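You operate a simulated robot arm through the tools that you are given. There is no shell and no other tool. Be economical: measure what you need, move in short steps, check, and stop when the job is done.

The job below is to be done with a simulated two-armed robot. You get a single attempt, and the scene is never put back.

## Task
Hold the bare jar and stick the clover label on it, square.
Fine: the used block goes back; that jar and the labelled one that stood next to it then go into the blue crate; nothing dropped, broken or left on. Set down upright: what you pick out, honey jar.

The check looks at the end state, three seconds after you hand in, the way a careful person would. Anything else that was tipped, shoved, dropped, spilled or broken makes it a failure.

## Robot
Two 6-joint arms with two-finger parallel grippers on one trunk, on a base that drives. Base frame: it is fixed to the floor where the robot stands at the start and does not move with it; the origin is under the middle of the robot, x ahead of it, y to its left, z up; the surface under the hand at the start is at about z = 0.85. Units: m, rad, N and s.
The left shoulder is at the start at [-0.089, 0.177, 0.806], the right one opposite. With the tool pointing down near the work surface each hand reaches from about 0.1 to 0.7 m from the robot's upright axis, wherever it stands, measured 20 degrees to its own side. Places, roughly: honey jar [0.5, 2.25, 1]; labelled jar [0.75, 1.25, 1]; something [0.4, 0.4, 0.9]. Payload 1.57 kg a hand.
The tool frame of a hand sits at the grasp point between the pads (the TCP): z along the fingers, y along the line on which they close. The tips reach 0.03 m beyond it. The gripper opens to 0.08 m. The fingers are 0.017 m wide and 0.012 m thick; the gripper's body (0.04 by 0.082 m) begins 0.08 m behind the TCP.
Orientation is that of the tool frame in the base frame, as a unit quaternion [w, x, y, z]. With the fingers straight down and closing along the base's y, the tool's x points along the base's -x, its y along +y and its z along -z.

## Interface
- The arms move only by the tool servo_tool. It takes "left_steps", "right_steps" or both (then of equal length, played together; a hand with none holds still); each is one flat list of numbers, 7 for each row, row after row: the turn, a rotation vector about the tool's x, y, z in rad, then the shift along the tool's x, y, z in m, then the opening, from 0 (shut) to 1 (fully open). In form: [ax, ay, az, x, y, z, fingers, ax, ay, az, x, y, z, fingers, ...]. A call has 1 to 20 rows; each row is the pose to reach, as a shift and turn from the pose commanded when the call began, along the tool's axes at that moment. Rows are played at 5 a second. More than 0.05 m and 0.15 rad between two rows, or a gripper value outside its range, and nothing of the call is played. Where a pose cannot be reached the arm comes as near as it can. A force on the tool above 40 N (or 10 N above the force at the start of the call, whichever is more), or a blocked arm, ends the call early, and 0.2 s more pass. The fingers move at their own pace (about 0.072 m/s each) and stop on an object; they squeeze with about 42 N. The grip force told is the motor's: it shows also when the fingers shut on nothing. Time passes only in rows, and 0.2 s behind the last, so rows that repeat a pose let the fingers close. The reply holds the time, the measured pose of the TCP, the force on the tool along the base axes, the opening and the grip force, in the units named above and with some noise, with the torque about the TCP (base axes, N m) and any sound that the robot's microphone picked up.
- Cameras (640 x 400 px; columns grow to the right, rows downward): "scene" is now at [0.0134, 0.0139, 1.525]; the picture's right is [0.13, -0.99, 0.00], its down [-0.76, -0.10, -0.64] and it looks along [0.64, 0.09, -0.77] (base axes); focal length 251 px, centre (320, 200). "left" rides on the left gripper at [0.072, 0.007, -0.122] in its tool frame; the picture's right is [-0.09, 1.00, 0.00], its down [-0.84, -0.08, -0.54] and it looks along [-0.54, -0.05, 0.84] (tool axes); focal length 238 px, centre (320, 200). "right" rides on the right gripper at [0.072, -0.007, -0.122] in its tool frame; the picture's right is [0.09, 1.00, 0.00], its down [-0.84, 0.08, -0.54] and it looks along [-0.54, 0.05, 0.84] (tool axes); focal length 238 px, centre (320, 200). There is no depth. A picture from a camera that has moved, and an enlarged one, comes with that camera's place and axes in the base frame and with its lens. The place of the scene camera against the robot may be out by one fixed shift of up to 0.025 m in any direction.
- get_image(camera): a new picture of that camera. No time passes.
- raise_lower(by): slides the trunk up (or, below 0, down) by that many m; the arms and the scene camera ride with it, the base frame stays. It gives what a move gives, with no picture.
- base_move(legs): drives the robot by 1 to 6 legs, each [ahead, left, turn to the left] in m, m and rad, along the robot's own axes; the way and the turn of a leg run together, so that a leg with both is an arc; at most 1.5 m and 3.142 rad a leg. The arms and the cameras ride along, it lands a little off, and it stops where it bumps. It gives what a move gives.
- turn_head(pan, tilt): turns the head with the scene camera to pan (to the left, within 2.496 rad either way) and tilt (down, from -0.506 to 1.204), counted from straight ahead of the robot. It gives what a move gives.
- inspect(camera, box): a new picture of the part [left, top, right, bottom] of that camera's present view, enlarged. No time passes.
- sign_off(): hands the job in; it is judged then, once.

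Go step by step. Nothing tells you exact positions but the pictures and the camera data: compare them with the known pose of the tool, close in by small moves and look again before you grip or let go. The budget is 120 turns and 108 pictures, counting those below and the enlarged ones. Unless the task says otherwise, let go and move clear before handing in, and close with one line.

The tools are called after "Emit:" as a command line: name --argument value ..., lists and objects as JSON in quotes. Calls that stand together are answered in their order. servo_tool: Moves the arms, as the interface text tells. Its arguments: {"type":"object","properties":{"left_steps":{"type":"array","items":{"type":"number"}},"right_steps":{"type":"array","items":{"type":"number"}}},"required":[]} The other tools are called the same way: raise_lower (by) slides the trunk up or down; base_move (legs) drives the base; turn_head (pan, tilt) turns the head that bears the scene camera; get_image (camera) takes a picture; inspect (camera, box) takes an enlarged picture of a part of a camera's view; sign_off () hands the job in.

At the start:

```text
time_s: 0.0
left_tcp_pos: [0.5078, 0.213, 1.1296]
left_ee_rot: [0.0, 0.0, 1.0, 0.001]
left_ft_force: [0.2, -0.3, -1.0]
left_wrist_torque: [0.02, 0.0, 0.0]
left_width: 0.0801
left_grip_force: 0.0
right_tcp_pos: [0.3902, -0.1382, 1.184]
right_ee_rot: [0.0, 0.0, 1.0, -0.001]
right_ft_force: [-0.4, 0.0, -0.1]
right_wrist_torque: [-0.01, -0.01, 0.0]
right_width: 0.0799
right_grip_force: 0.0
trunk travel left (down, up): [-0.25, 0.078]
robot x, y, heading: [0.0, -0.0008, -0.004]
head pan, tilt: [0.134, 0.873]
```

scene: 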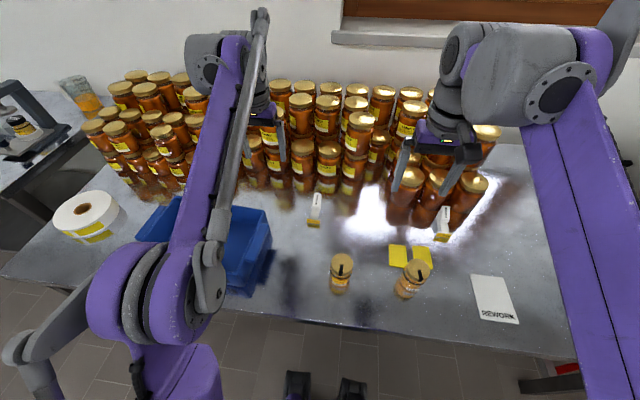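
right: 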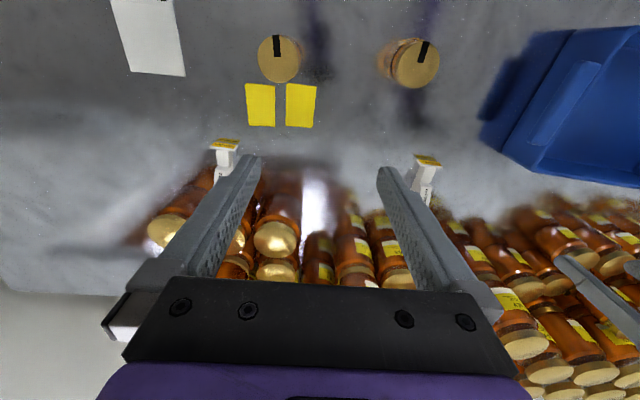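
left: 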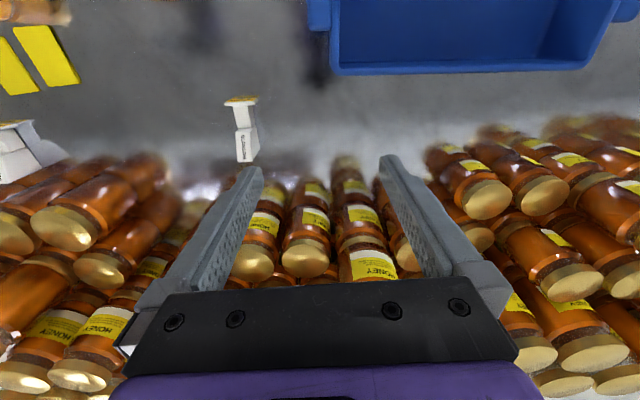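

I see a table with stacks of honey jars, two small jars in front, two yellow labels on the table, two small white blocks, a blue crate, and a "REWORK" card. I'll enlarge the key parts first.

Emit:
inspect --camera "scene" --box '[280, 180, 540, 340]'

Emit:
inspect --camera "right" --box '[100, 0, 480, 220]'

Emit:
inspect --camera "scene" --box '[0, 50, 280, 260]'

```text
2.46 times, centred on (410, 260) of scene
camera zoom: at [0.0134, 0.0139, 1.525], right [0.13, -0.99, 0.0], down [-0.76, -0.1, -0.64], along [0.64, 0.09, -0.77], focal length 617 px, centre (98, 52)
```

zoom: 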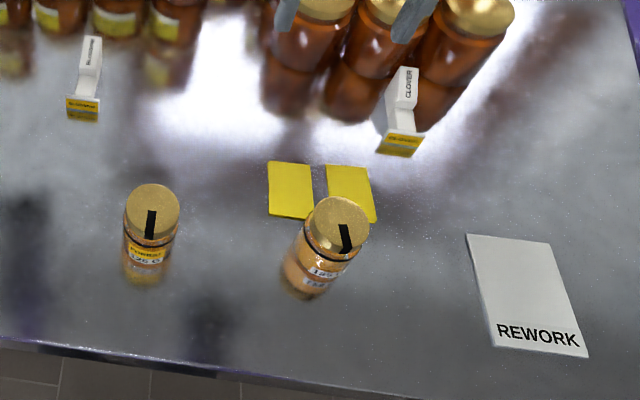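

```text
1.68 times, centred on (290, 110) of right
camera zoom: at [0.3193, -0.1432, 1.3059], right [-0.09, 1.0, 0.0], down [0.84, 0.08, 0.54], along [0.54, 0.05, -0.84], focal length 401 px, centre (370, 352)
```

zoom: 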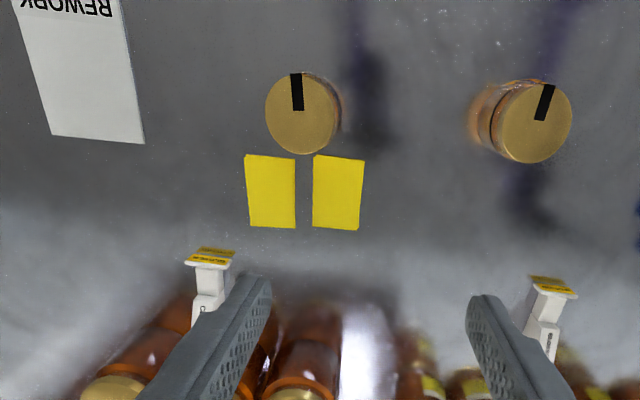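

```text
1.90 times, centred on (140, 155) of scene
camera zoom: at [0.0134, 0.0139, 1.525], right [0.13, -0.99, 0.0], down [-0.76, -0.1, -0.64], along [0.64, 0.09, -0.77], focal length 478 px, centre (663, 286)
```

zoom: 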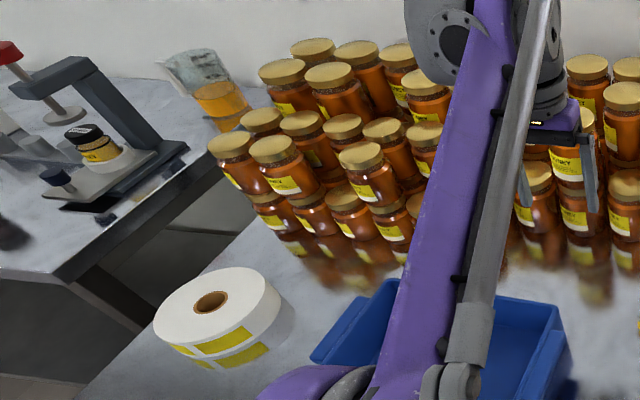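

The blocks carry labels (one says CLOVER). I'll look around to the left, where the listed jars are.

Emit:
turn_head --pan 1.0 --tilt 0.5

Emit:
get_image --camera "scene"

Emit:
turn_head --pan 1.4 --tilt 0.5

Emit:
get_image --camera "scene"

Emit:
inspect --camera "right" --box '[200, 20, 340, 190]'

Emit:
inspect --camera "left" --box '[0, 0, 290, 180]'

```text
time_s: 1.2
left_tcp_pos: [0.5074, 0.2124, 1.1286]
left_ee_rot: [0.0, 0.0, 1.0, 0.0]
left_ft_force: [0.2, -0.5, 0.4]
left_wrist_torque: [0.01, 0.01, -0.05]
left_width: 0.0799
left_grip_force: 0.1
right_tcp_pos: [0.3896, -0.1373, 1.1832]
right_ee_rot: [0.0, 0.0, 1.0, 0.0]
right_ft_force: [-1.0, -0.7, -0.2]
right_wrist_torque: [0.02, -0.01, -0.01]
right_width: 0.0797
right_grip_force: 0.1
trunk travel left (down, up): [-0.25, 0.078]
robot x, y, heading: [0.0008, -0.0006, -0.004]
head pan, tilt: [1.0, 0.499]
```

```text
101 pictures are left
camera scene: at [-0.0137, 0.0801, 1.5568], right [0.84, -0.54, 0.0], down [-0.26, -0.4, -0.88], along [0.47, 0.74, -0.48], focal length 251 px, centre (320, 200)
```

scene: 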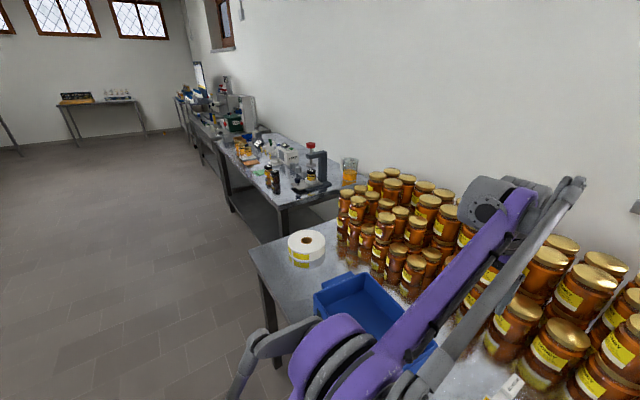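

```text
time_s: 2.0
left_tcp_pos: [0.5077, 0.2131, 1.129]
left_ee_rot: [0.0, 0.0, 1.0, 0.0]
left_ft_force: [-0.4, -0.1, 0.1]
left_wrist_torque: [-0.01, 0.0, 0.01]
left_width: 0.0801
left_grip_force: 0.1
right_tcp_pos: [0.3907, -0.1379, 1.1843]
right_ee_rot: [0.0, 0.0, 1.0, 0.0]
right_ft_force: [-0.6, 0.0, 0.1]
right_wrist_torque: [-0.02, -0.02, 0.01]
right_width: 0.0798
right_grip_force: 0.0
trunk travel left (down, up): [-0.25, 0.078]
robot x, y, heading: [-0.0001, -0.0006, 0.003]
head pan, tilt: [1.4, 0.499]
```

```text
100 pictures are left
camera scene: at [-0.0473, 0.0932, 1.5568], right [0.99, -0.17, 0.0], down [-0.08, -0.47, -0.88], along [0.15, 0.87, -0.48], focal length 251 px, centre (320, 200)
```

scene: 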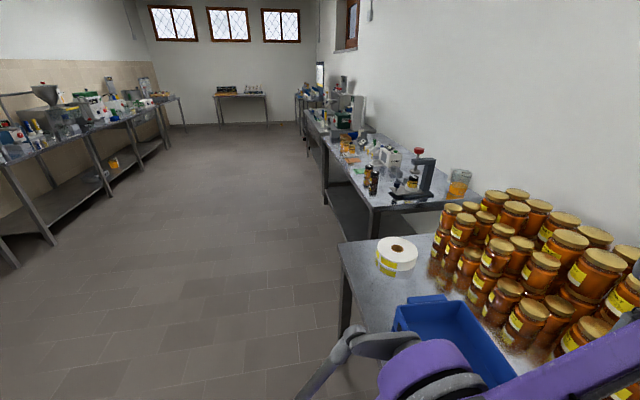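

```text
2.35 times, centred on (270, 105) of right
camera zoom: at [0.3192, -0.1431, 1.3059], right [-0.09, 1.0, 0.0], down [0.84, 0.08, 0.54], along [0.54, 0.05, -0.84], focal length 561 px, centre (438, 424)
```

zoom: 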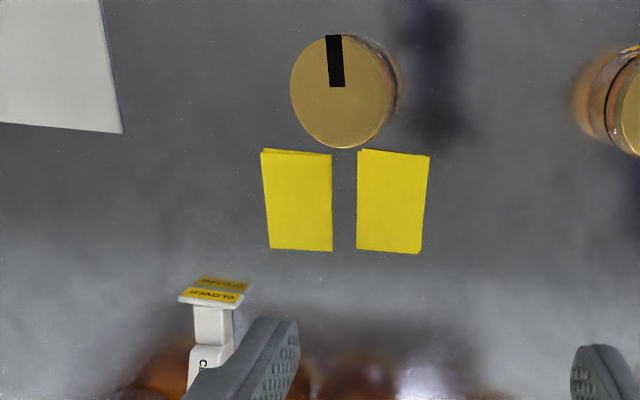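

```text
2.21 times, centred on (145, 90) of left
camera zoom: at [0.4356, 0.22, 1.2515], right [0.09, 1.0, 0.0], down [0.84, -0.08, 0.54], along [0.54, -0.05, -0.84], focal length 526 px, centre (706, 443)
```

zoom: 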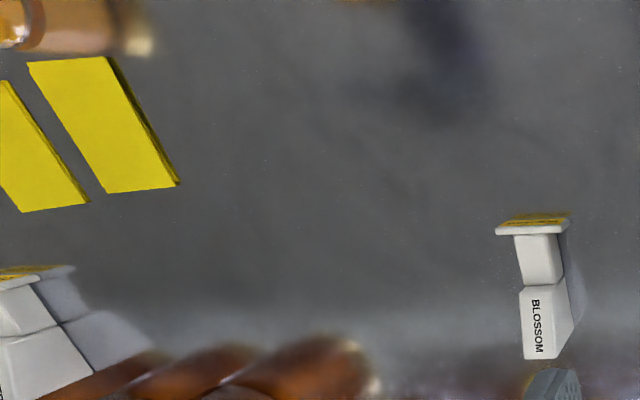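

Emit:
turn_head --pan 0.0 --tilt 1.0

Emit:
inspect --camera "scene" --box '[260, 150, 480, 290]'

Emit:
turn_head --pan 1.0 --tilt 0.3

Emit:
inspect --camera "scene" --box '[160, 130, 400, 280]'

```text
time_s: 3.6
left_tcp_pos: [0.5082, 0.2129, 1.1296]
left_ee_rot: [0.0, 0.0, 1.0, 0.0]
left_ft_force: [-0.2, 0.5, -0.1]
left_wrist_torque: [0.03, 0.0, 0.01]
left_width: 0.08
left_grip_force: 0.0
right_tcp_pos: [0.3903, -0.1385, 1.1832]
right_ee_rot: [0.0, 0.0, 1.0, 0.0]
right_ft_force: [-0.3, -0.2, 0.4]
right_wrist_torque: [0.0, -0.01, -0.03]
right_width: 0.0798
right_grip_force: 0.1
trunk travel left (down, up): [-0.25, 0.078]
robot x, y, heading: [0.0003, 0.0027, 0.001]
head pan, tilt: [0.0, 1.0]
```

```text
2.86 times, centred on (370, 220) of scene
camera zoom: at [0.0068, 0.0036, 1.5157], right [0.0, -1.0, 0.0], down [-0.84, 0.0, -0.54], along [0.54, 0.0, -0.84], focal length 716 px, centre (177, 143)
```

zoom: 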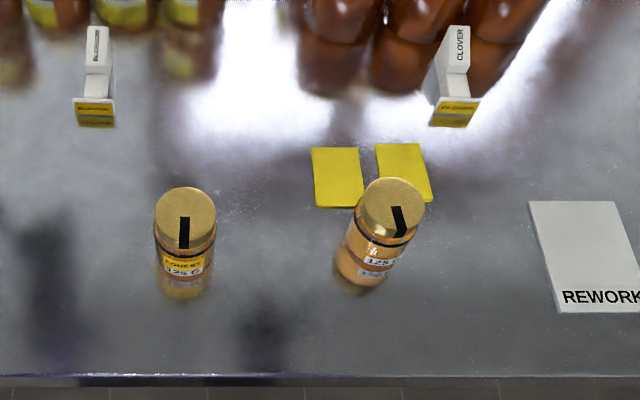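

```text
time_s: 4.8
left_tcp_pos: [0.5085, 0.2125, 1.13]
left_ee_rot: [0.0, 0.0, 1.0, 0.0]
left_ft_force: [0.4, -0.5, 0.5]
left_wrist_torque: [0.02, 0.01, 0.01]
left_width: 0.08
left_grip_force: 0.0
right_tcp_pos: [0.3901, -0.1371, 1.1826]
right_ee_rot: [0.0, 0.0, 1.0, 0.0]
right_ft_force: [0.6, 0.9, -0.2]
right_wrist_torque: [0.01, 0.0, 0.0]
right_width: 0.0801
right_grip_force: 0.0
trunk travel left (down, up): [-0.25, 0.078]
robot x, y, heading: [0.0014, -0.0, 0.002]
head pan, tilt: [1.0, 0.3]
```

```text
2.67 times, centred on (280, 205) of scene
camera zoom: at [-0.0124, 0.0822, 1.5752], right [0.84, -0.54, 0.0], down [-0.16, -0.25, -0.96], along [0.52, 0.8, -0.3], focal length 668 px, centre (427, 187)
```

zoom: 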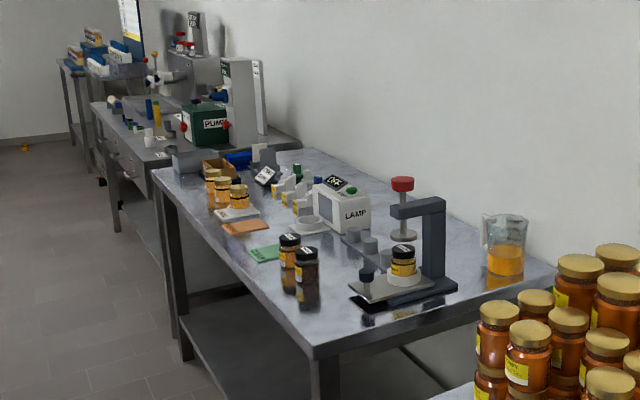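

Emit:
inspect --camera "scene" --box '[225, 180, 325, 250]'

Emit:
turn_head --pan -0.3 --tilt 1.0

Emit:
inspect --camera "scene" --box '[200, 100, 360, 280]'

```text
5.71 times, centred on (275, 215) of scene
camera zoom: at [-0.0124, 0.0822, 1.5752], right [0.84, -0.54, 0.0], down [-0.16, -0.25, -0.96], along [0.52, 0.8, -0.3], focal length 1432 px, centre (577, 114)
```

zoom: 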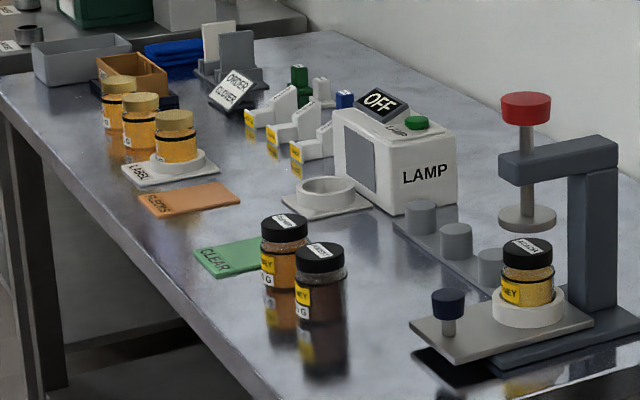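

```text
time_s: 6.3
left_tcp_pos: [0.5079, 0.2123, 1.13]
left_ee_rot: [0.0, 0.001, 1.0, 0.0]
left_ft_force: [0.2, -0.5, 1.1]
left_wrist_torque: [-0.01, 0.01, 0.01]
left_width: 0.0802
left_grip_force: 0.1
right_tcp_pos: [0.3897, -0.1388, 1.1844]
right_ee_rot: [0.0, 0.001, 1.0, 0.0]
right_ft_force: [0.1, -0.1, -0.8]
right_wrist_torque: [0.0, 0.01, -0.03]
right_width: 0.0801
right_grip_force: 0.1
trunk travel left (down, up): [-0.25, 0.078]
robot x, y, heading: [0.0015, 0.0005, 0.001]
head pan, tilt: [-0.3, 1.0]
```

```text
2.22 times, centred on (280, 190) of scene
camera zoom: at [0.0037, -0.017, 1.5157], right [-0.3, -0.96, 0.0], down [-0.8, 0.25, -0.54], along [0.52, -0.16, -0.84], focal length 557 px, centre (409, 222)
```

zoom: 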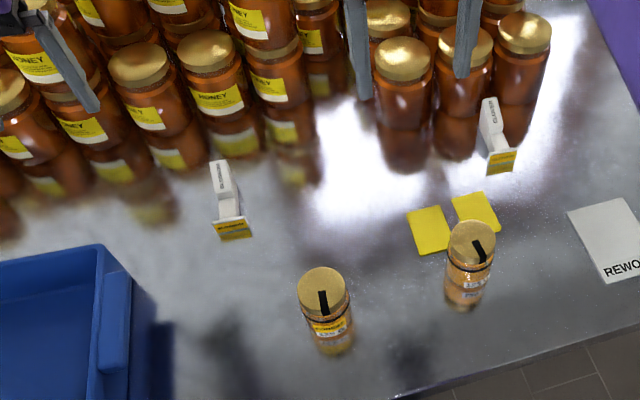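

The near table fits the job: right jar has no variety label (the bare one), left jar says FOREST, and there are CLOVER and BLOSSOM blocks and the blue crate. I'll pitch the right hand to view the jars and blocks from the front.

Emit:
servo_tool --right_steps '[0, -0.12, 0, 0.034, -0.0224, 0.0208, 1, 0, -0.24, 0, 0.068, -0.0448, 0.0416, 1, 0, -0.36, 0, 0.102, -0.0672, 0.0624, 1, 0, -0.48, 0, 0.136, -0.0896, 0.0832, 1, 0, -0.6, 0, 0.17, -0.112, 0.104, 1, 0, -0.6, 0, 0.17, -0.112, 0.104, 1]'

Emit:
get_image --camera "right"

```text
time_s: 7.7
left_tcp_pos: [0.5086, 0.2119, 1.1304]
left_ee_rot: [0.0, 0.0, 1.0, -0.001]
left_ft_force: [-0.4, -0.5, 1.1]
left_wrist_torque: [0.02, 0.02, -0.01]
left_width: 0.0799
left_grip_force: 0.1
right_tcp_pos: [0.2204, -0.2514, 1.0804]
right_ee_rot: [0.296, 0.0, 0.955, 0.001]
right_ft_force: [0.2, 0.2, 0.0]
right_wrist_torque: [-0.03, -0.02, 0.04]
right_width: 0.08
right_grip_force: 0.1
trunk travel left (down, up): [-0.25, 0.078]
robot x, y, heading: [0.001, 0.0018, 0.001]
head pan, tilt: [-0.3, 1.0]
```

```text
93 pictures are left
camera right: at [0.0923, -0.2578, 1.1395], right [-0.08, 1.0, -0.05], down [0.38, 0.08, 0.92], along [0.92, 0.05, -0.39], focal length 238 px, centre (320, 200)
```

right: 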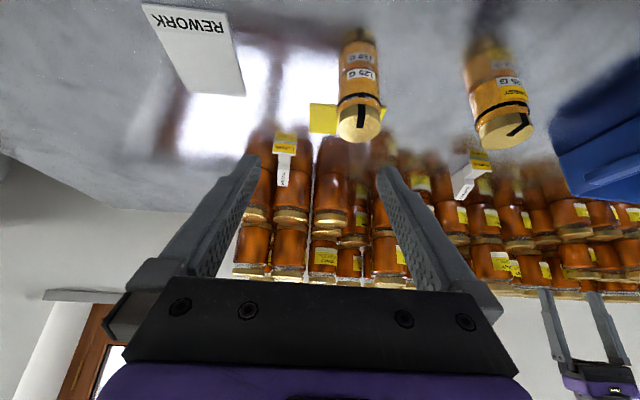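

Emit:
inspect --camera "right" --box '[240, 20, 400, 200]'

Emit:
inspect --camera "right" --box '[420, 40, 580, 200]'

Emit:
inspect --camera "right" --box '[240, 110, 340, 210]'

```text
2.22 times, centred on (320, 110) of right
camera zoom: at [0.0923, -0.2578, 1.1395], right [-0.08, 1.0, -0.05], down [0.38, 0.08, 0.92], along [0.92, 0.05, -0.39], focal length 530 px, centre (320, 400)
```

zoom: 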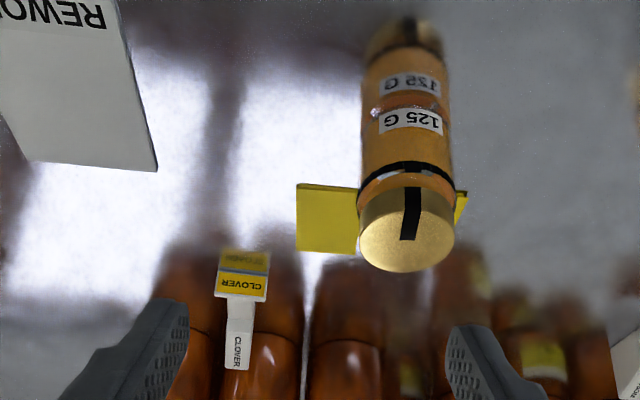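

```text
2.50 times, centred on (500, 120) of right
camera zoom: at [0.0923, -0.2578, 1.1395], right [-0.08, 1.0, -0.05], down [0.38, 0.08, 0.92], along [0.92, 0.05, -0.39], focal length 596 px, centre (-130, 400)
```

zoom: 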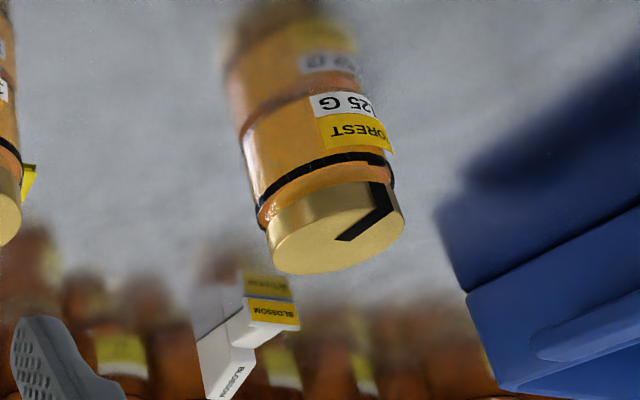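

```text
4.00 times, centred on (290, 160) of right
camera zoom: at [0.0923, -0.2578, 1.1395], right [-0.08, 1.0, -0.05], down [0.38, 0.08, 0.92], along [0.92, 0.05, -0.39], focal length 953 px, centre (440, 360)
```

zoom: 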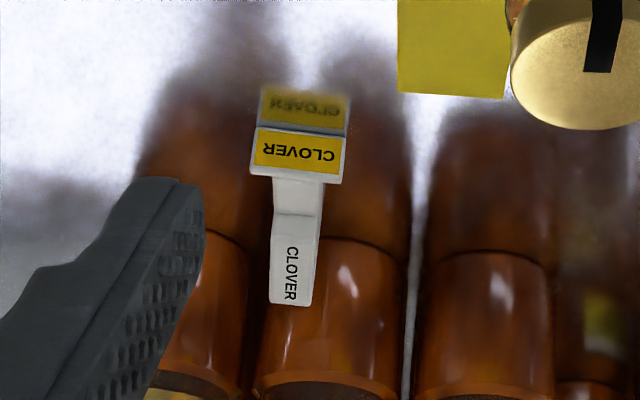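

The bare jar's 125 G label faces roughly toward me with free space above it; the CLOVER block has a front label plate and a raised handle behind. I want an oblique side view of the block to get its height.

Emit:
servo_tool --right_steps '[0.074, 0, 0.108, -0.0213, 0.0068, 0.0308, 1, 0.148, 0, 0.216, -0.0427, 0.0137, 0.0617, 1, 0.222, 0, 0.324, -0.064, 0.0205, 0.0925, 1, 0.296, 0, 0.432, -0.0853, 0.0273, 0.1233, 1, 0.37, 0, 0.54, -0.1067, 0.0342, 0.1542, 1, 0.4435, 0, 0.648, -0.128, 0.041, 0.185, 1, 0.4435, 0, 0.648, -0.128, 0.041, 0.185, 1]'

Emit:
get_image --camera "right"

Emit:
inspect --camera "right" --box '[240, 80, 420, 200]'

```text
time_s: 9.3
left_tcp_pos: [0.5068, 0.2118, 1.1302]
left_ee_rot: [0.0, 0.0, 1.0, 0.0]
left_ft_force: [-0.7, 0.0, -0.5]
left_wrist_torque: [0.0, -0.03, 0.01]
left_width: 0.0799
left_grip_force: 0.0
right_tcp_pos: [0.4298, -0.2081, 0.9994]
right_ee_rot: [0.274, 0.366, 0.882, -0.112]
right_ft_force: [-0.4, -0.2, 0.6]
right_wrist_torque: [0.04, 0.01, -0.02]
right_width: 0.0797
right_grip_force: 0.1
trunk travel left (down, up): [-0.25, 0.078]
robot x, y, heading: [0.0016, -0.0039, 0.0]
head pan, tilt: [-0.3, 1.0]
```

```text
89 pictures are left
camera right: at [0.3362, -0.1222, 1.0589], right [0.65, 0.76, -0.05], down [0.33, -0.22, 0.92], along [0.69, -0.62, -0.39], focal length 238 px, centre (320, 200)
```

right: 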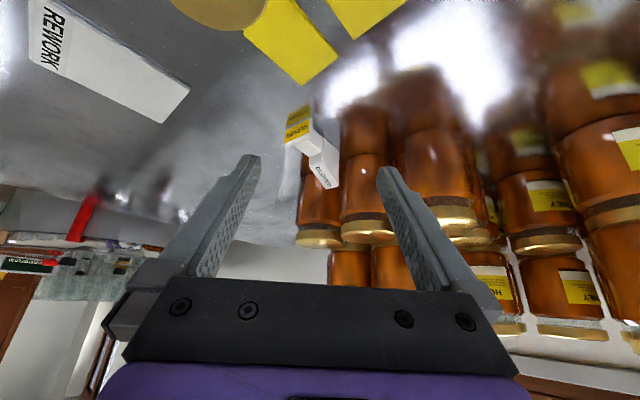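

```text
3.33 times, centred on (330, 140) of right
camera zoom: at [0.3362, -0.1222, 1.0589], right [0.65, 0.76, -0.05], down [0.33, -0.22, 0.92], along [0.69, -0.62, -0.39], focal length 794 px, centre (287, 400)
```

zoom: 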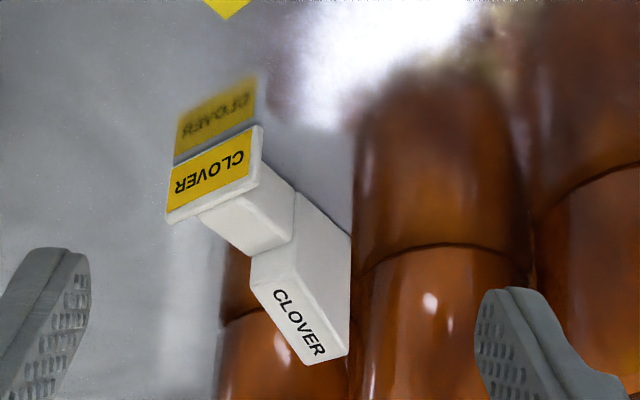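

Block measured: label plate at about (0.497, -0.314), z 0.85–0.88, handle about 24 mm wide at x≈0.56. Bare jar ≈ (0.337, -0.198), top z≈0.925. Next I bring the right hand up and vertical, then test a half turn of both hands so their cameras face away from the join.

Emit:
servo_tool --right_steps '[0, 0.12, 0, -0.0218, -0.0071, -0.0093, 1, 0, 0.24, 0, -0.0436, -0.0142, -0.0186, 1, 0, 0.36, 0, -0.0654, -0.0212, -0.0279, 1, 0, 0.48, 0, -0.0872, -0.0283, -0.0372, 1, 0, 0.6, 0, -0.109, -0.0354, -0.0465, 1, 0, 0.6, 0, -0.109, -0.0354, -0.0465, 1]'

Emit:
servo_tool --right_steps '[0, 0, -0.145, 0, 0, 0, 1, 0, 0, -0.29, 0, 0, 0, 1, 0, 0, -0.435, 0, 0, 0, 1, 0, 0, -0.58, 0, 0, 0, 1, 0, 0, -0.725, 0, 0, 0, 1, 0, 0, -0.87, 0, 0, 0, 1, 0, 0, -1.015, 0, 0, 0, 1, 0, 0, -1.16, 0, 0, 0, 1, 0, 0, -1.305, 0, 0, 0, 1, 0, 0, -1.45, 0, 0, 0, 1, 0, 0, -1.595, 0, 0, 0, 1, 0, 0, -1.74, 0, 0, 0, 1, 0, 0, -1.885, 0, 0, 0, 1, 0, 0, -1.963, 0, 0, 0, 1]' --left_steps '[0, 0, 0.12, 0.01, -0.01, 0, 1, 0, 0, 0.24, 0.02, -0.02, 0, 1, 0, 0, 0.36, 0.03, -0.03, 0, 1, 0, 0, 0.48, 0.04, -0.04, 0, 1, 0, 0, 0.6, 0.05, -0.05, 0, 1, 0, 0, 0.72, 0.06, -0.06, 0, 1, 0, 0, 0.84, 0.07, -0.07, 0, 1, 0, 0, 0.96, 0.08, -0.08, 0, 1, 0, 0, 1.08, 0.09, -0.09, 0, 1, 0, 0, 1.2, 0.1, -0.1, 0, 1, 0, 0, 1.32, 0.11, -0.11, 0, 1, 0, 0, 1.44, 0.12, -0.12, 0, 1, 0, 0, 1.56, 0.13, -0.13, 0, 1, 0, 0, 1.571, 0.14, -0.13, 0, 1]'

```text
time_s: 10.7
left_tcp_pos: [0.5079, 0.2134, 1.1293]
left_ee_rot: [0.0, 0.0, 1.0, 0.0]
left_ft_force: [-0.3, -0.4, -0.5]
left_wrist_torque: [-0.01, 0.02, 0.02]
left_width: 0.0798
left_grip_force: 0.1
right_tcp_pos: [0.4507, -0.2796, 1.0985]
right_ee_rot: [0.0, 0.383, 0.924, -0.001]
right_ft_force: [0.0, 0.1, -0.9]
right_wrist_torque: [-0.04, -0.06, -0.01]
right_width: 0.0799
right_grip_force: 0.2
trunk travel left (down, up): [-0.25, 0.078]
robot x, y, heading: [-0.0012, -0.0007, -0.004]
head pan, tilt: [-0.3, 1.0]
```

```text
time_s: 13.7
left_tcp_pos: [0.3665, 0.0812, 1.1291]
left_ee_rot: [0.0, 0.707, 0.707, 0.0]
left_ft_force: [1.0, 0.2, 0.1]
left_wrist_torque: [0.04, -0.03, 0.02]
left_width: 0.0801
left_grip_force: 0.1
right_tcp_pos: [0.4501, -0.2777, 1.0997]
right_ee_rot: [0.0, -0.556, 0.831, 0.0]
right_ft_force: [0.3, -0.1, 0.2]
right_wrist_torque: [-0.01, -0.03, -0.03]
right_width: 0.0801
right_grip_force: 0.1
trunk travel left (down, up): [-0.25, 0.078]
robot x, y, heading: [0.0014, 0.0003, -0.002]
head pan, tilt: [-0.3, 1.0]
```

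Both hands follow well; I continue the turn.

Emit:
servo_tool --right_steps '[0, 0, -0.145, 0, 0, 0, 1, 0, 0, -0.29, 0, 0, 0, 1, 0, 0, -0.435, 0, 0, 0, 1, 0, 0, -0.58, 0, 0, 0, 1, 0, 0, -0.725, 0, 0, 0, 1, 0, 0, -0.87, 0, 0, 0, 1, 0, 0, -1.015, 0, 0, 0, 1, 0, 0, -1.16, 0, 0, 0, 1, 0, 0, -1.305, 0, 0, 0, 1, 0, 0, -1.45, 0, 0, 0, 1, 0, 0, -1.595, 0, 0, 0, 1, 0, 0, -1.74, 0, 0, 0, 1, 0, 0, -1.885, 0, 0, 0, 1, 0, 0, -1.963, 0, 0, 0, 1]' --left_steps '[0, 0, 0.12, 0, 0, 0, 1, 0, 0, 0.24, 0, 0, 0, 1, 0, 0, 0.36, 0, 0, 0, 1, 0, 0, 0.48, 0, 0, 0, 1, 0, 0, 0.6, 0, 0, 0, 1, 0, 0, 0.72, 0, 0, 0, 1, 0, 0, 0.84, 0, 0, 0, 1, 0, 0, 0.96, 0, 0, 0, 1, 0, 0, 1.08, 0, 0, 0, 1, 0, 0, 1.2, 0, 0, 0, 1, 0, 0, 1.32, 0, 0, 0, 1, 0, 0, 1.43, 0, 0, 0, 1, 0, 0, 1.43, 0, 0, 0, 1, 0, 0, 1.43, 0, 0, 0, 1]'

Emit:
get_image --camera "right"

Emit:
get_image --camera "left"

```text
time_s: 16.7
left_tcp_pos: [0.367, 0.0827, 1.1294]
left_ee_rot: [0.0, 0.998, 0.07, 0.0]
left_ft_force: [0.2, 0.1, -1.2]
left_wrist_torque: [0.0, 0.01, -0.05]
left_width: 0.0803
left_grip_force: 0.1
right_tcp_pos: [0.4559, -0.162, 1.0991]
right_ee_rot: [0.021, 0.999, -0.035, 0.003]
right_ft_force: [0.5, 0.5, -0.1]
right_wrist_torque: [0.02, -0.03, 0.0]
right_width: 0.08
right_grip_force: 0.0
right hand out of reach, approached as far as the arm can: row 12, 13, 14
trunk travel left (down, up): [-0.25, 0.078]
robot x, y, heading: [0.0021, 0.002, 0.002]
head pan, tilt: [-0.3, 1.0]
```

```text
87 pictures are left
camera right: at [0.528, -0.1544, 1.2204], right [0.02, -1.0, 0.04], down [-0.84, 0.01, 0.54], along [-0.54, -0.05, -0.84], focal length 238 px, centre (320, 200)
```

right: 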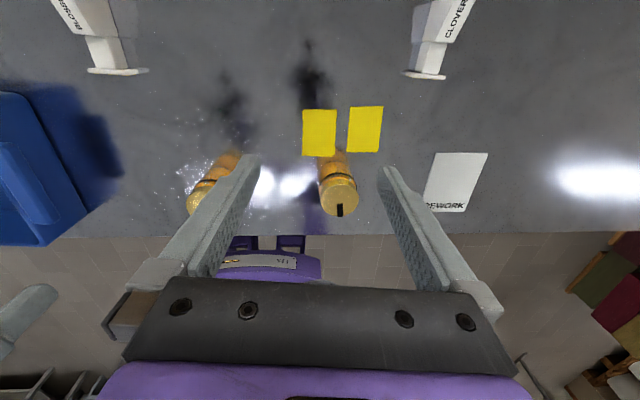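

```text
86 pictures are left
camera left: at [0.4395, 0.0865, 1.2515], right [0.05, -1.0, 0.0], down [-0.84, -0.04, 0.54], along [-0.54, -0.03, -0.84], focal length 238 px, centre (320, 200)
```

left: 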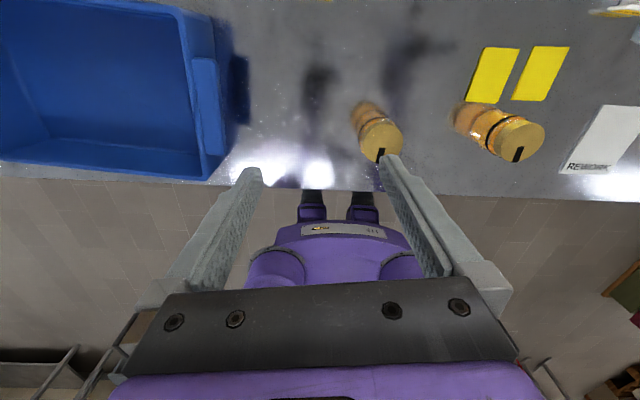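

The right wrist reaches its stop this way round, so I'll unwind it and come to the same heading from the other side (range is wider there). Left reached its heading fine.

Emit:
servo_tool --right_steps '[0, 0, 0.145, 0, 0, 0, 1, 0, 0, 0.29, 0, 0, 0, 1, 0, 0, 0.435, 0, 0, 0, 1, 0, 0, 0.58, 0, 0, 0, 1, 0, 0, 0.725, 0, 0, 0, 1, 0, 0, 0.87, 0, 0, 0, 1, 0, 0, 1.015, 0, 0, 0, 1, 0, 0, 1.16, 0, 0, 0, 1, 0, 0, 1.305, 0, 0, 0, 1, 0, 0, 1.45, 0, 0, 0, 1, 0, 0, 1.595, 0, 0, 0, 1, 0, 0, 1.74, 0, 0, 0, 1, 0, 0, 1.885, 0, 0, 0, 1, 0, 0, 2.03, 0, 0, 0, 1, 0, 0, 2.175, 0, 0, 0, 1, 0, 0, 2.32, 0, 0, 0, 1, 0, 0, 2.465, 0, 0, 0, 1, 0, 0, 2.61, 0, 0, 0, 1, 0, 0, 2.755, 0, 0, 0, 1, 0, 0, 2.9, 0, 0, 0, 1]'

```text
time_s: 20.9
left_tcp_pos: [0.3679, 0.0827, 1.1303]
left_ee_rot: [-0.001, 0.997, 0.071, 0.0]
left_ft_force: [-0.3, -0.3, 0.6]
left_wrist_torque: [0.02, -0.03, 0.0]
left_width: 0.0802
left_grip_force: 0.1
right_tcp_pos: [0.4527, -0.1636, 1.0996]
right_ee_rot: [0.0, -0.083, 0.996, -0.019]
right_ft_force: [0.4, 1.1, 0.1]
right_wrist_torque: [0.0, 0.01, -0.02]
right_width: 0.0798
right_grip_force: 0.0
trunk travel left (down, up): [-0.25, 0.078]
robot x, y, heading: [0.0006, -0.0007, -0.001]
head pan, tilt: [-0.3, 1.0]
```

Emit:
servo_tool --right_steps '[-0.038, 0, 0, -0.006, -0.0395, 0, 1, -0.038, 0, 0, -0.012, -0.079, 0, 1, -0.038, 0, 0, -0.018, -0.1185, 0, 1, -0.038, 0, 0, -0.024, -0.158, 0, 1]'

Emit:
servo_tool --right_steps '[0, 0, 0.145, 0, 0, 0, 1, 0, 0, 0.29, 0, 0, 0, 1, 0, 0, 0.435, 0, 0, 0, 1, 0, 0, 0.58, 0, 0, 0, 1, 0, 0, 0.725, 0, 0, 0, 1, 0, 0, 0.87, 0, 0, 0, 1, 0, 0, 1.015, 0, 0, 0, 1, 0, 0, 1.16, 0, 0, 0, 1, 0, 0, 1.305, 0, 0, 0, 1, 0, 0, 1.45, 0, 0, 0, 1, 0, 0, 1.595, 0, 0, 0, 1, 0, 0, 1.74, 0, 0, 0, 1, 0, 0, 1.885, 0, 0, 0, 1, 0, 0, 2.03, 0, 0, 0, 1, 0, 0, 2.175, 0, 0, 0, 1, 0, 0, 2.32, 0, 0, 0, 1, 0, 0, 2.465, 0, 0, 0, 1, 0, 0, 2.61, 0, 0, 0, 1, 0, 0, 2.755, 0, 0, 0, 1, 0, 0, 2.9, 0, 0, 0, 1]' --left_steps '[0, 0, 0, -0.0098, 0.0391, 0.0114, 1, 0, 0, 0, -0.0197, 0.0783, 0.0229, 1, 0, 0, 0, -0.0295, 0.1174, 0.0343, 1, 0, 0, 0, -0.0393, 0.1566, 0.0457, 1, 0, 0, 0, -0.0491, 0.1957, 0.0571, 1, 0, 0, 0, -0.059, 0.2349, 0.0686, 1, 0, 0, 0, -0.0688, 0.274, 0.08, 1, 0, 0, 0, -0.0688, 0.274, 0.08, 1, 0, 0, 0, -0.0688, 0.274, 0.08, 1, 0, 0, 0, -0.0688, 0.274, 0.08, 1, 0, 0, 0, -0.0688, 0.274, 0.08, 1, 0, 0, 0, -0.0688, 0.274, 0.08, 1, 0, 0, 0, -0.0688, 0.274, 0.08, 1, 0, 0, 0, -0.0688, 0.274, 0.08, 1, 0, 0, 0, -0.0688, 0.274, 0.08, 1, 0, 0, 0, -0.0688, 0.274, 0.08, 1, 0, 0, 0, -0.0688, 0.274, 0.08, 1, 0, 0, 0, -0.0688, 0.274, 0.08, 1, 0, 0, 0, -0.0688, 0.274, 0.08, 1, 0, 0, 0, -0.0688, 0.274, 0.08, 1]'

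Emit:
get_image --camera "left"

Emit:
get_image --camera "right"

```text
time_s: 21.9
left_tcp_pos: [0.3679, 0.0817, 1.1286]
left_ee_rot: [0.0, 0.997, 0.071, -0.001]
left_ft_force: [0.8, -0.6, -0.5]
left_wrist_torque: [0.0, -0.02, -0.03]
left_width: 0.0801
left_grip_force: 0.2
right_tcp_pos: [0.501, -0.317, 1.1045]
right_ee_rot: [-0.002, -0.084, 0.996, -0.001]
right_ft_force: [0.0, -0.8, -0.2]
right_wrist_torque: [0.01, -0.03, 0.01]
right_width: 0.0799
right_grip_force: 0.0
trunk travel left (down, up): [-0.25, 0.078]
robot x, y, heading: [0.0023, -0.0008, 0.002]
head pan, tilt: [-0.3, 1.0]
```

```text
time_s: 26.1
left_tcp_pos: [0.3356, -0.199, 1.048]
left_ee_rot: [0.0, 0.997, 0.071, 0.0]
left_ft_force: [0.0, 0.5, 0.4]
left_wrist_torque: [0.02, 0.01, 0.02]
left_width: 0.0798
left_grip_force: 0.0
right_tcp_pos: [0.5029, -0.3136, 1.1064]
right_ee_rot: [0.001, 0.979, 0.202, -0.002]
right_ft_force: [-0.6, 0.0, 0.1]
right_wrist_torque: [-0.01, 0.02, 0.01]
right_width: 0.0799
right_grip_force: 0.1
trunk travel left (down, up): [-0.25, 0.078]
robot x, y, heading: [-0.0013, 0.0028, -0.001]
head pan, tilt: [-0.3, 1.0]
```

```text
85 pictures are left
camera left: at [0.4082, -0.195, 1.1707], right [0.05, -1.0, 0.0], down [-0.84, -0.04, 0.54], along [-0.54, -0.03, -0.84], focal length 238 px, centre (320, 200)
```

left: 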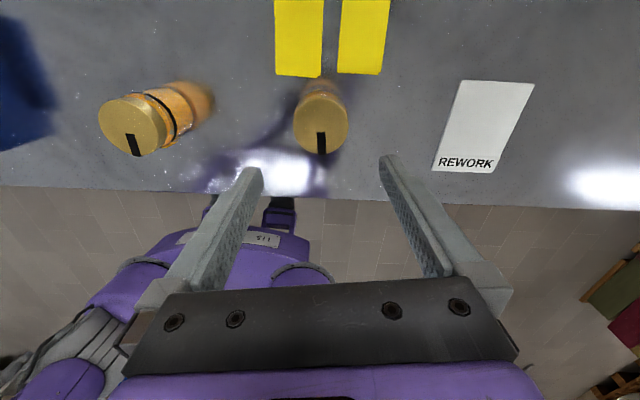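

```text
84 pictures are left
camera right: at [0.5676, -0.2781, 1.2274], right [0.48, -0.88, 0.0], down [-0.74, -0.4, 0.55], along [-0.48, -0.26, -0.84], focal length 238 px, centre (320, 200)
```

right: 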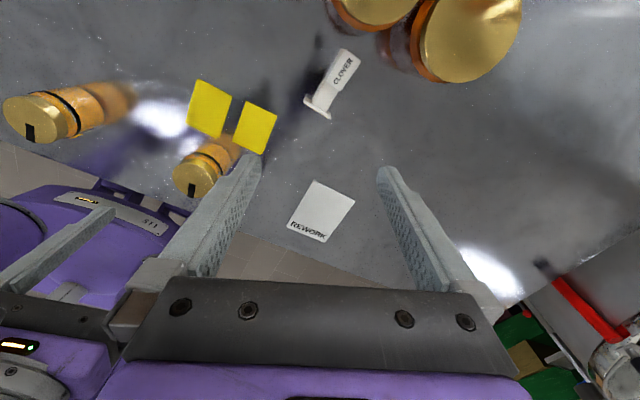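

Emit:
inspect --camera "left" --box '[270, 60, 370, 170]'

Emit:
inspect --camera "right" --box '[280, 20, 400, 140]'

```text
3.64 times, centred on (320, 115) of left
camera zoom: at [0.4082, -0.195, 1.1707], right [0.05, -1.0, 0.0], down [-0.84, -0.04, 0.54], along [-0.54, -0.03, -0.84], focal length 867 px, centre (320, 509)
```

zoom: 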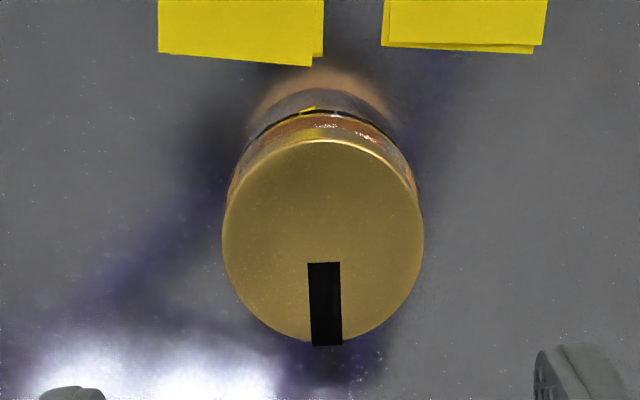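

```text
3.33 times, centred on (340, 80) of right
camera zoom: at [0.5676, -0.2781, 1.2274], right [0.48, -0.88, 0.0], down [-0.74, -0.4, 0.55], along [-0.48, -0.26, -0.84], focal length 794 px, centre (253, 600)
```

zoom: 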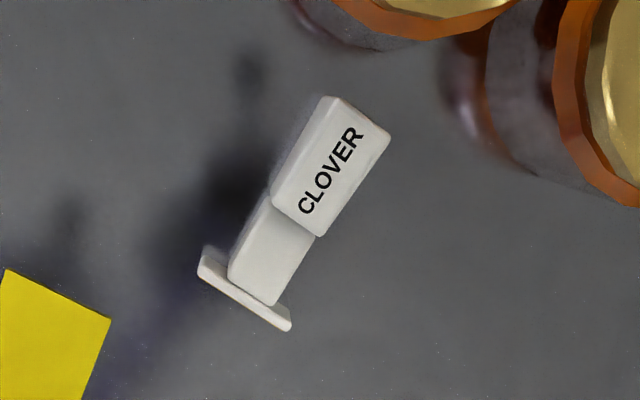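

Jar centre ≈ (0.338, -0.200), its front strip points about 5.6° off straight toward me. The block is aligned with the base axes, handle centre y≈-0.315. I'll lower the left hand around the jar's lid and grip, while the right hand lines up above the handle.

Emit:
servo_tool --left_steps '[0, 0, 0.02, 0.001, 0.0008, 0.035, 1, 0, 0, 0.042, 0.0022, 0.0016, 0.07, 1, 0, 0, 0.042, 0.0022, 0.0016, 0.105, 1, 0, 0, 0.042, 0.0022, 0.0016, 0.14, 1, 0, 0, 0.042, 0.0022, 0.0016, 0.14, 1]' --right_steps '[0, 0, 0.102, 0.0125, 0.0058, 0.026, 1, 0, 0, 0.204, 0.025, 0.0115, 0.0525, 1, 0, 0, 0.306, 0.0375, 0.0173, 0.079, 1, 0, 0, 0.407, 0.05, 0.023, 0.105, 1, 0, 0, 0.407, 0.05, 0.023, 0.105, 1]'

Emit:
get_image --camera "left"

Emit:
get_image --camera "right"

```text
time_s: 27.3
left_tcp_pos: [0.3388, -0.1989, 0.9095]
left_ee_rot: [0.0, 0.999, 0.049, 0.0]
left_ft_force: [-0.6, 0.1, 0.3]
left_wrist_torque: [0.01, 0.02, 0.0]
left_width: 0.08
left_grip_force: 0.1
right_tcp_pos: [0.5584, -0.3164, 0.9985]
right_ee_rot: [0.002, 1.0, 0.001, 0.0]
right_ft_force: [-0.6, 0.4, -0.1]
right_wrist_torque: [0.01, -0.05, 0.01]
right_width: 0.0799
right_grip_force: 0.0
trunk travel left (down, up): [-0.25, 0.078]
robot x, y, heading: [0.0, 0.0019, -0.001]
head pan, tilt: [-0.3, 1.0]
```

```text
81 pictures are left
camera left: at [0.4111, -0.1975, 1.0313], right [0.01, -1.0, 0.0], down [-0.84, -0.01, 0.54], along [-0.54, 0.0, -0.84], focal length 238 px, centre (320, 200)
```

left: 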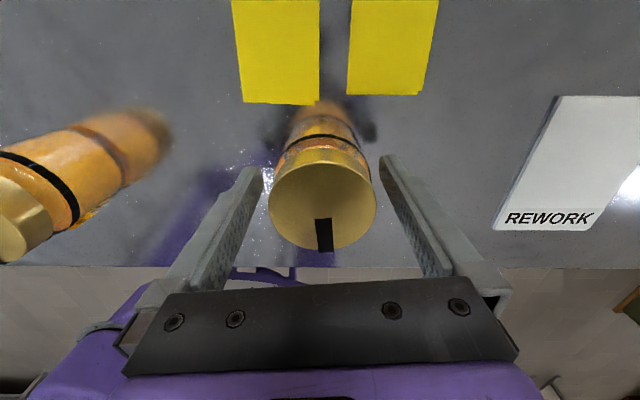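

```text
80 pictures are left
camera right: at [0.6308, -0.3075, 1.121], right [0.09, -1.0, 0.0], down [-0.84, -0.08, 0.54], along [-0.54, -0.05, -0.84], focal length 238 px, centre (320, 200)
```

right: 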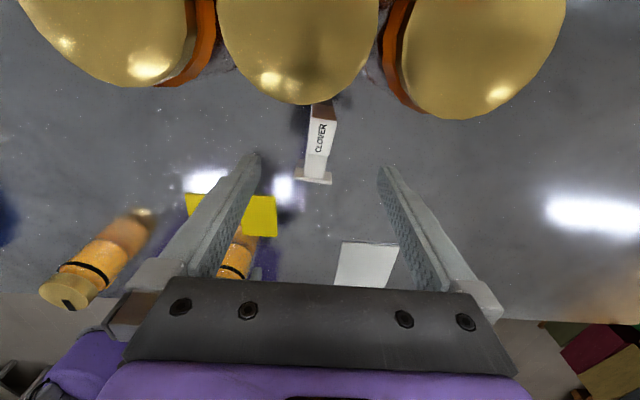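

Left fingers straddle the lid evenly and the right hand is centred over the handle. Closing left on the lid while right descends.

Emit:
servo_tool --left_steps '[0, 0, 0, 0, 0, 0, 0, 0, 0, 0, 0, 0, 0, 0, 0, 0, 0, 0, 0, 0, 0, 0, 0, 0, 0, 0, 0, 0, 0, 0, 0, 0, 0, 0, 0]' --right_steps '[0, 0, 0, 0, -0.001, 0.027, 1, 0, 0, 0, 0, -0.001, 0.054, 1, 0, 0, 0, 0, -0.001, 0.081, 1, 0, 0, 0, 0, -0.001, 0.108, 1, 0, 0, 0, 0, -0.001, 0.108, 1]'

Emit:
get_image --camera "right"

```text
time_s: 28.5
left_tcp_pos: [0.3403, -0.1981, 0.9096]
left_ee_rot: [0.0, 0.999, 0.049, 0.0]
left_ft_force: [0.4, -1.7, 4.9]
left_wrist_torque: [-0.12, 0.07, -0.01]
left_width: 0.0588
left_grip_force: 41.9
right_tcp_pos: [0.5576, -0.3157, 0.8921]
right_ee_rot: [0.002, 1.0, 0.001, -0.002]
right_ft_force: [-0.7, -0.1, 1.6]
right_wrist_torque: [-0.04, 0.02, -0.02]
right_width: 0.0801
right_grip_force: 0.1
trunk travel left (down, up): [-0.25, 0.078]
robot x, y, heading: [0.0021, 0.0011, 0.003]
head pan, tilt: [-0.3, 1.0]
```

```text
79 pictures are left
camera right: at [0.6303, -0.3072, 1.0138], right [0.09, -1.0, 0.0], down [-0.84, -0.08, 0.54], along [-0.54, -0.05, -0.84], focal length 238 px, centre (320, 200)
```

right: 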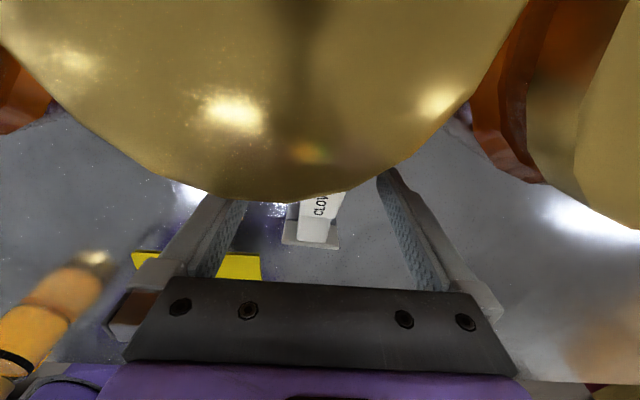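

Handle sits between the right fingers, clear of the big jar's lid. Closing the right gripper.

Emit:
servo_tool --right_steps '[0, 0, 0, 0, 0, 0, 0.3, 0, 0, 0, 0, 0, 0, 0, 0, 0, 0, 0, 0, 0, 0, 0, 0, 0, 0, 0, 0, 0, 0, 0, 0, 0, 0, 0, 0]'

Emit:
servo_tool --right_steps '[0, 0, 0, 0, 0, -0.03, 0, 0, 0, 0, 0, 0, -0.06, 0, 0, 0, 0, 0, 0, -0.1, 0, 0, 0, 0, 0, 0, -0.14, 0]' --left_steps '[0, 0, 0, 0, 0, -0.004, 0, 0, 0, 0, 0, 0, -0.008, 0, 0, 0, 0, 0, 0, -0.008, 0, 0, 0, 0, 0, 0, -0.008, 0]'

Emit:
get_image --camera "right"

Emit:
get_image --camera "left"

```text
time_s: 29.7
left_tcp_pos: [0.3398, -0.1993, 0.9095]
left_ee_rot: [0.001, 0.999, 0.05, -0.001]
left_ft_force: [0.1, 0.1, 0.1]
left_wrist_torque: [0.0, 0.03, 0.02]
left_width: 0.0588
left_grip_force: 42.1
right_tcp_pos: [0.5572, -0.3152, 0.8923]
right_ee_rot: [0.002, 1.0, 0.001, -0.001]
right_ft_force: [-1.1, 0.1, 1.1]
right_wrist_torque: [0.02, 0.04, 0.06]
right_width: 0.0231
right_grip_force: 35.6
trunk travel left (down, up): [-0.25, 0.078]
robot x, y, heading: [-0.0002, -0.0042, -0.002]
head pan, tilt: [-0.3, 1.0]
```

```text
time_s: 30.7
left_tcp_pos: [0.3391, -0.1981, 0.9169]
left_ee_rot: [0.001, 0.999, 0.049, 0.0]
left_ft_force: [0.3, -0.2, -2.6]
left_wrist_torque: [-0.03, 0.01, 0.04]
left_width: 0.0587
left_grip_force: 42.2
right_tcp_pos: [0.5554, -0.3173, 1.0327]
right_ee_rot: [0.002, 1.0, 0.0, -0.002]
right_ft_force: [-0.2, 0.3, 0.4]
right_wrist_torque: [-0.02, -0.02, 0.01]
right_width: 0.023
right_grip_force: 35.4
trunk travel left (down, up): [-0.25, 0.078]
robot x, y, heading: [0.0, -0.0008, -0.001]
head pan, tilt: [-0.3, 1.0]
```

```text
78 pictures are left
camera right: at [0.6282, -0.3081, 1.1543], right [0.09, -1.0, 0.0], down [-0.84, -0.08, 0.54], along [-0.54, -0.05, -0.84], focal length 238 px, centre (320, 200)
```

right: 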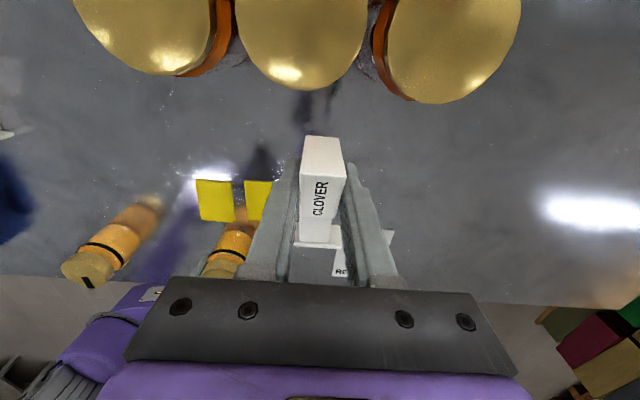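

```text
77 pictures are left
camera left: at [0.4121, -0.1983, 1.039], right [0.01, -1.0, 0.0], down [-0.84, -0.01, 0.54], along [-0.54, 0.0, -0.84], focal length 238 px, centre (320, 200)
```

left: 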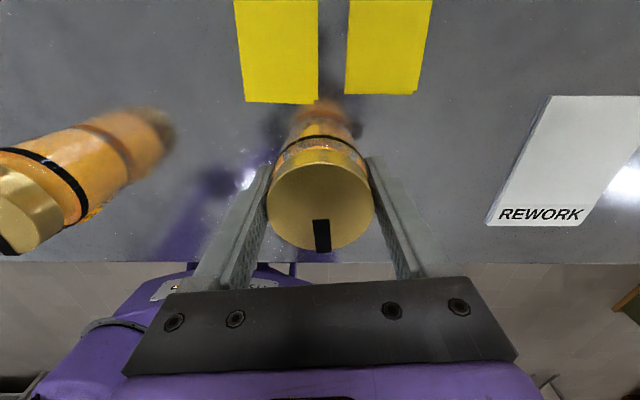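

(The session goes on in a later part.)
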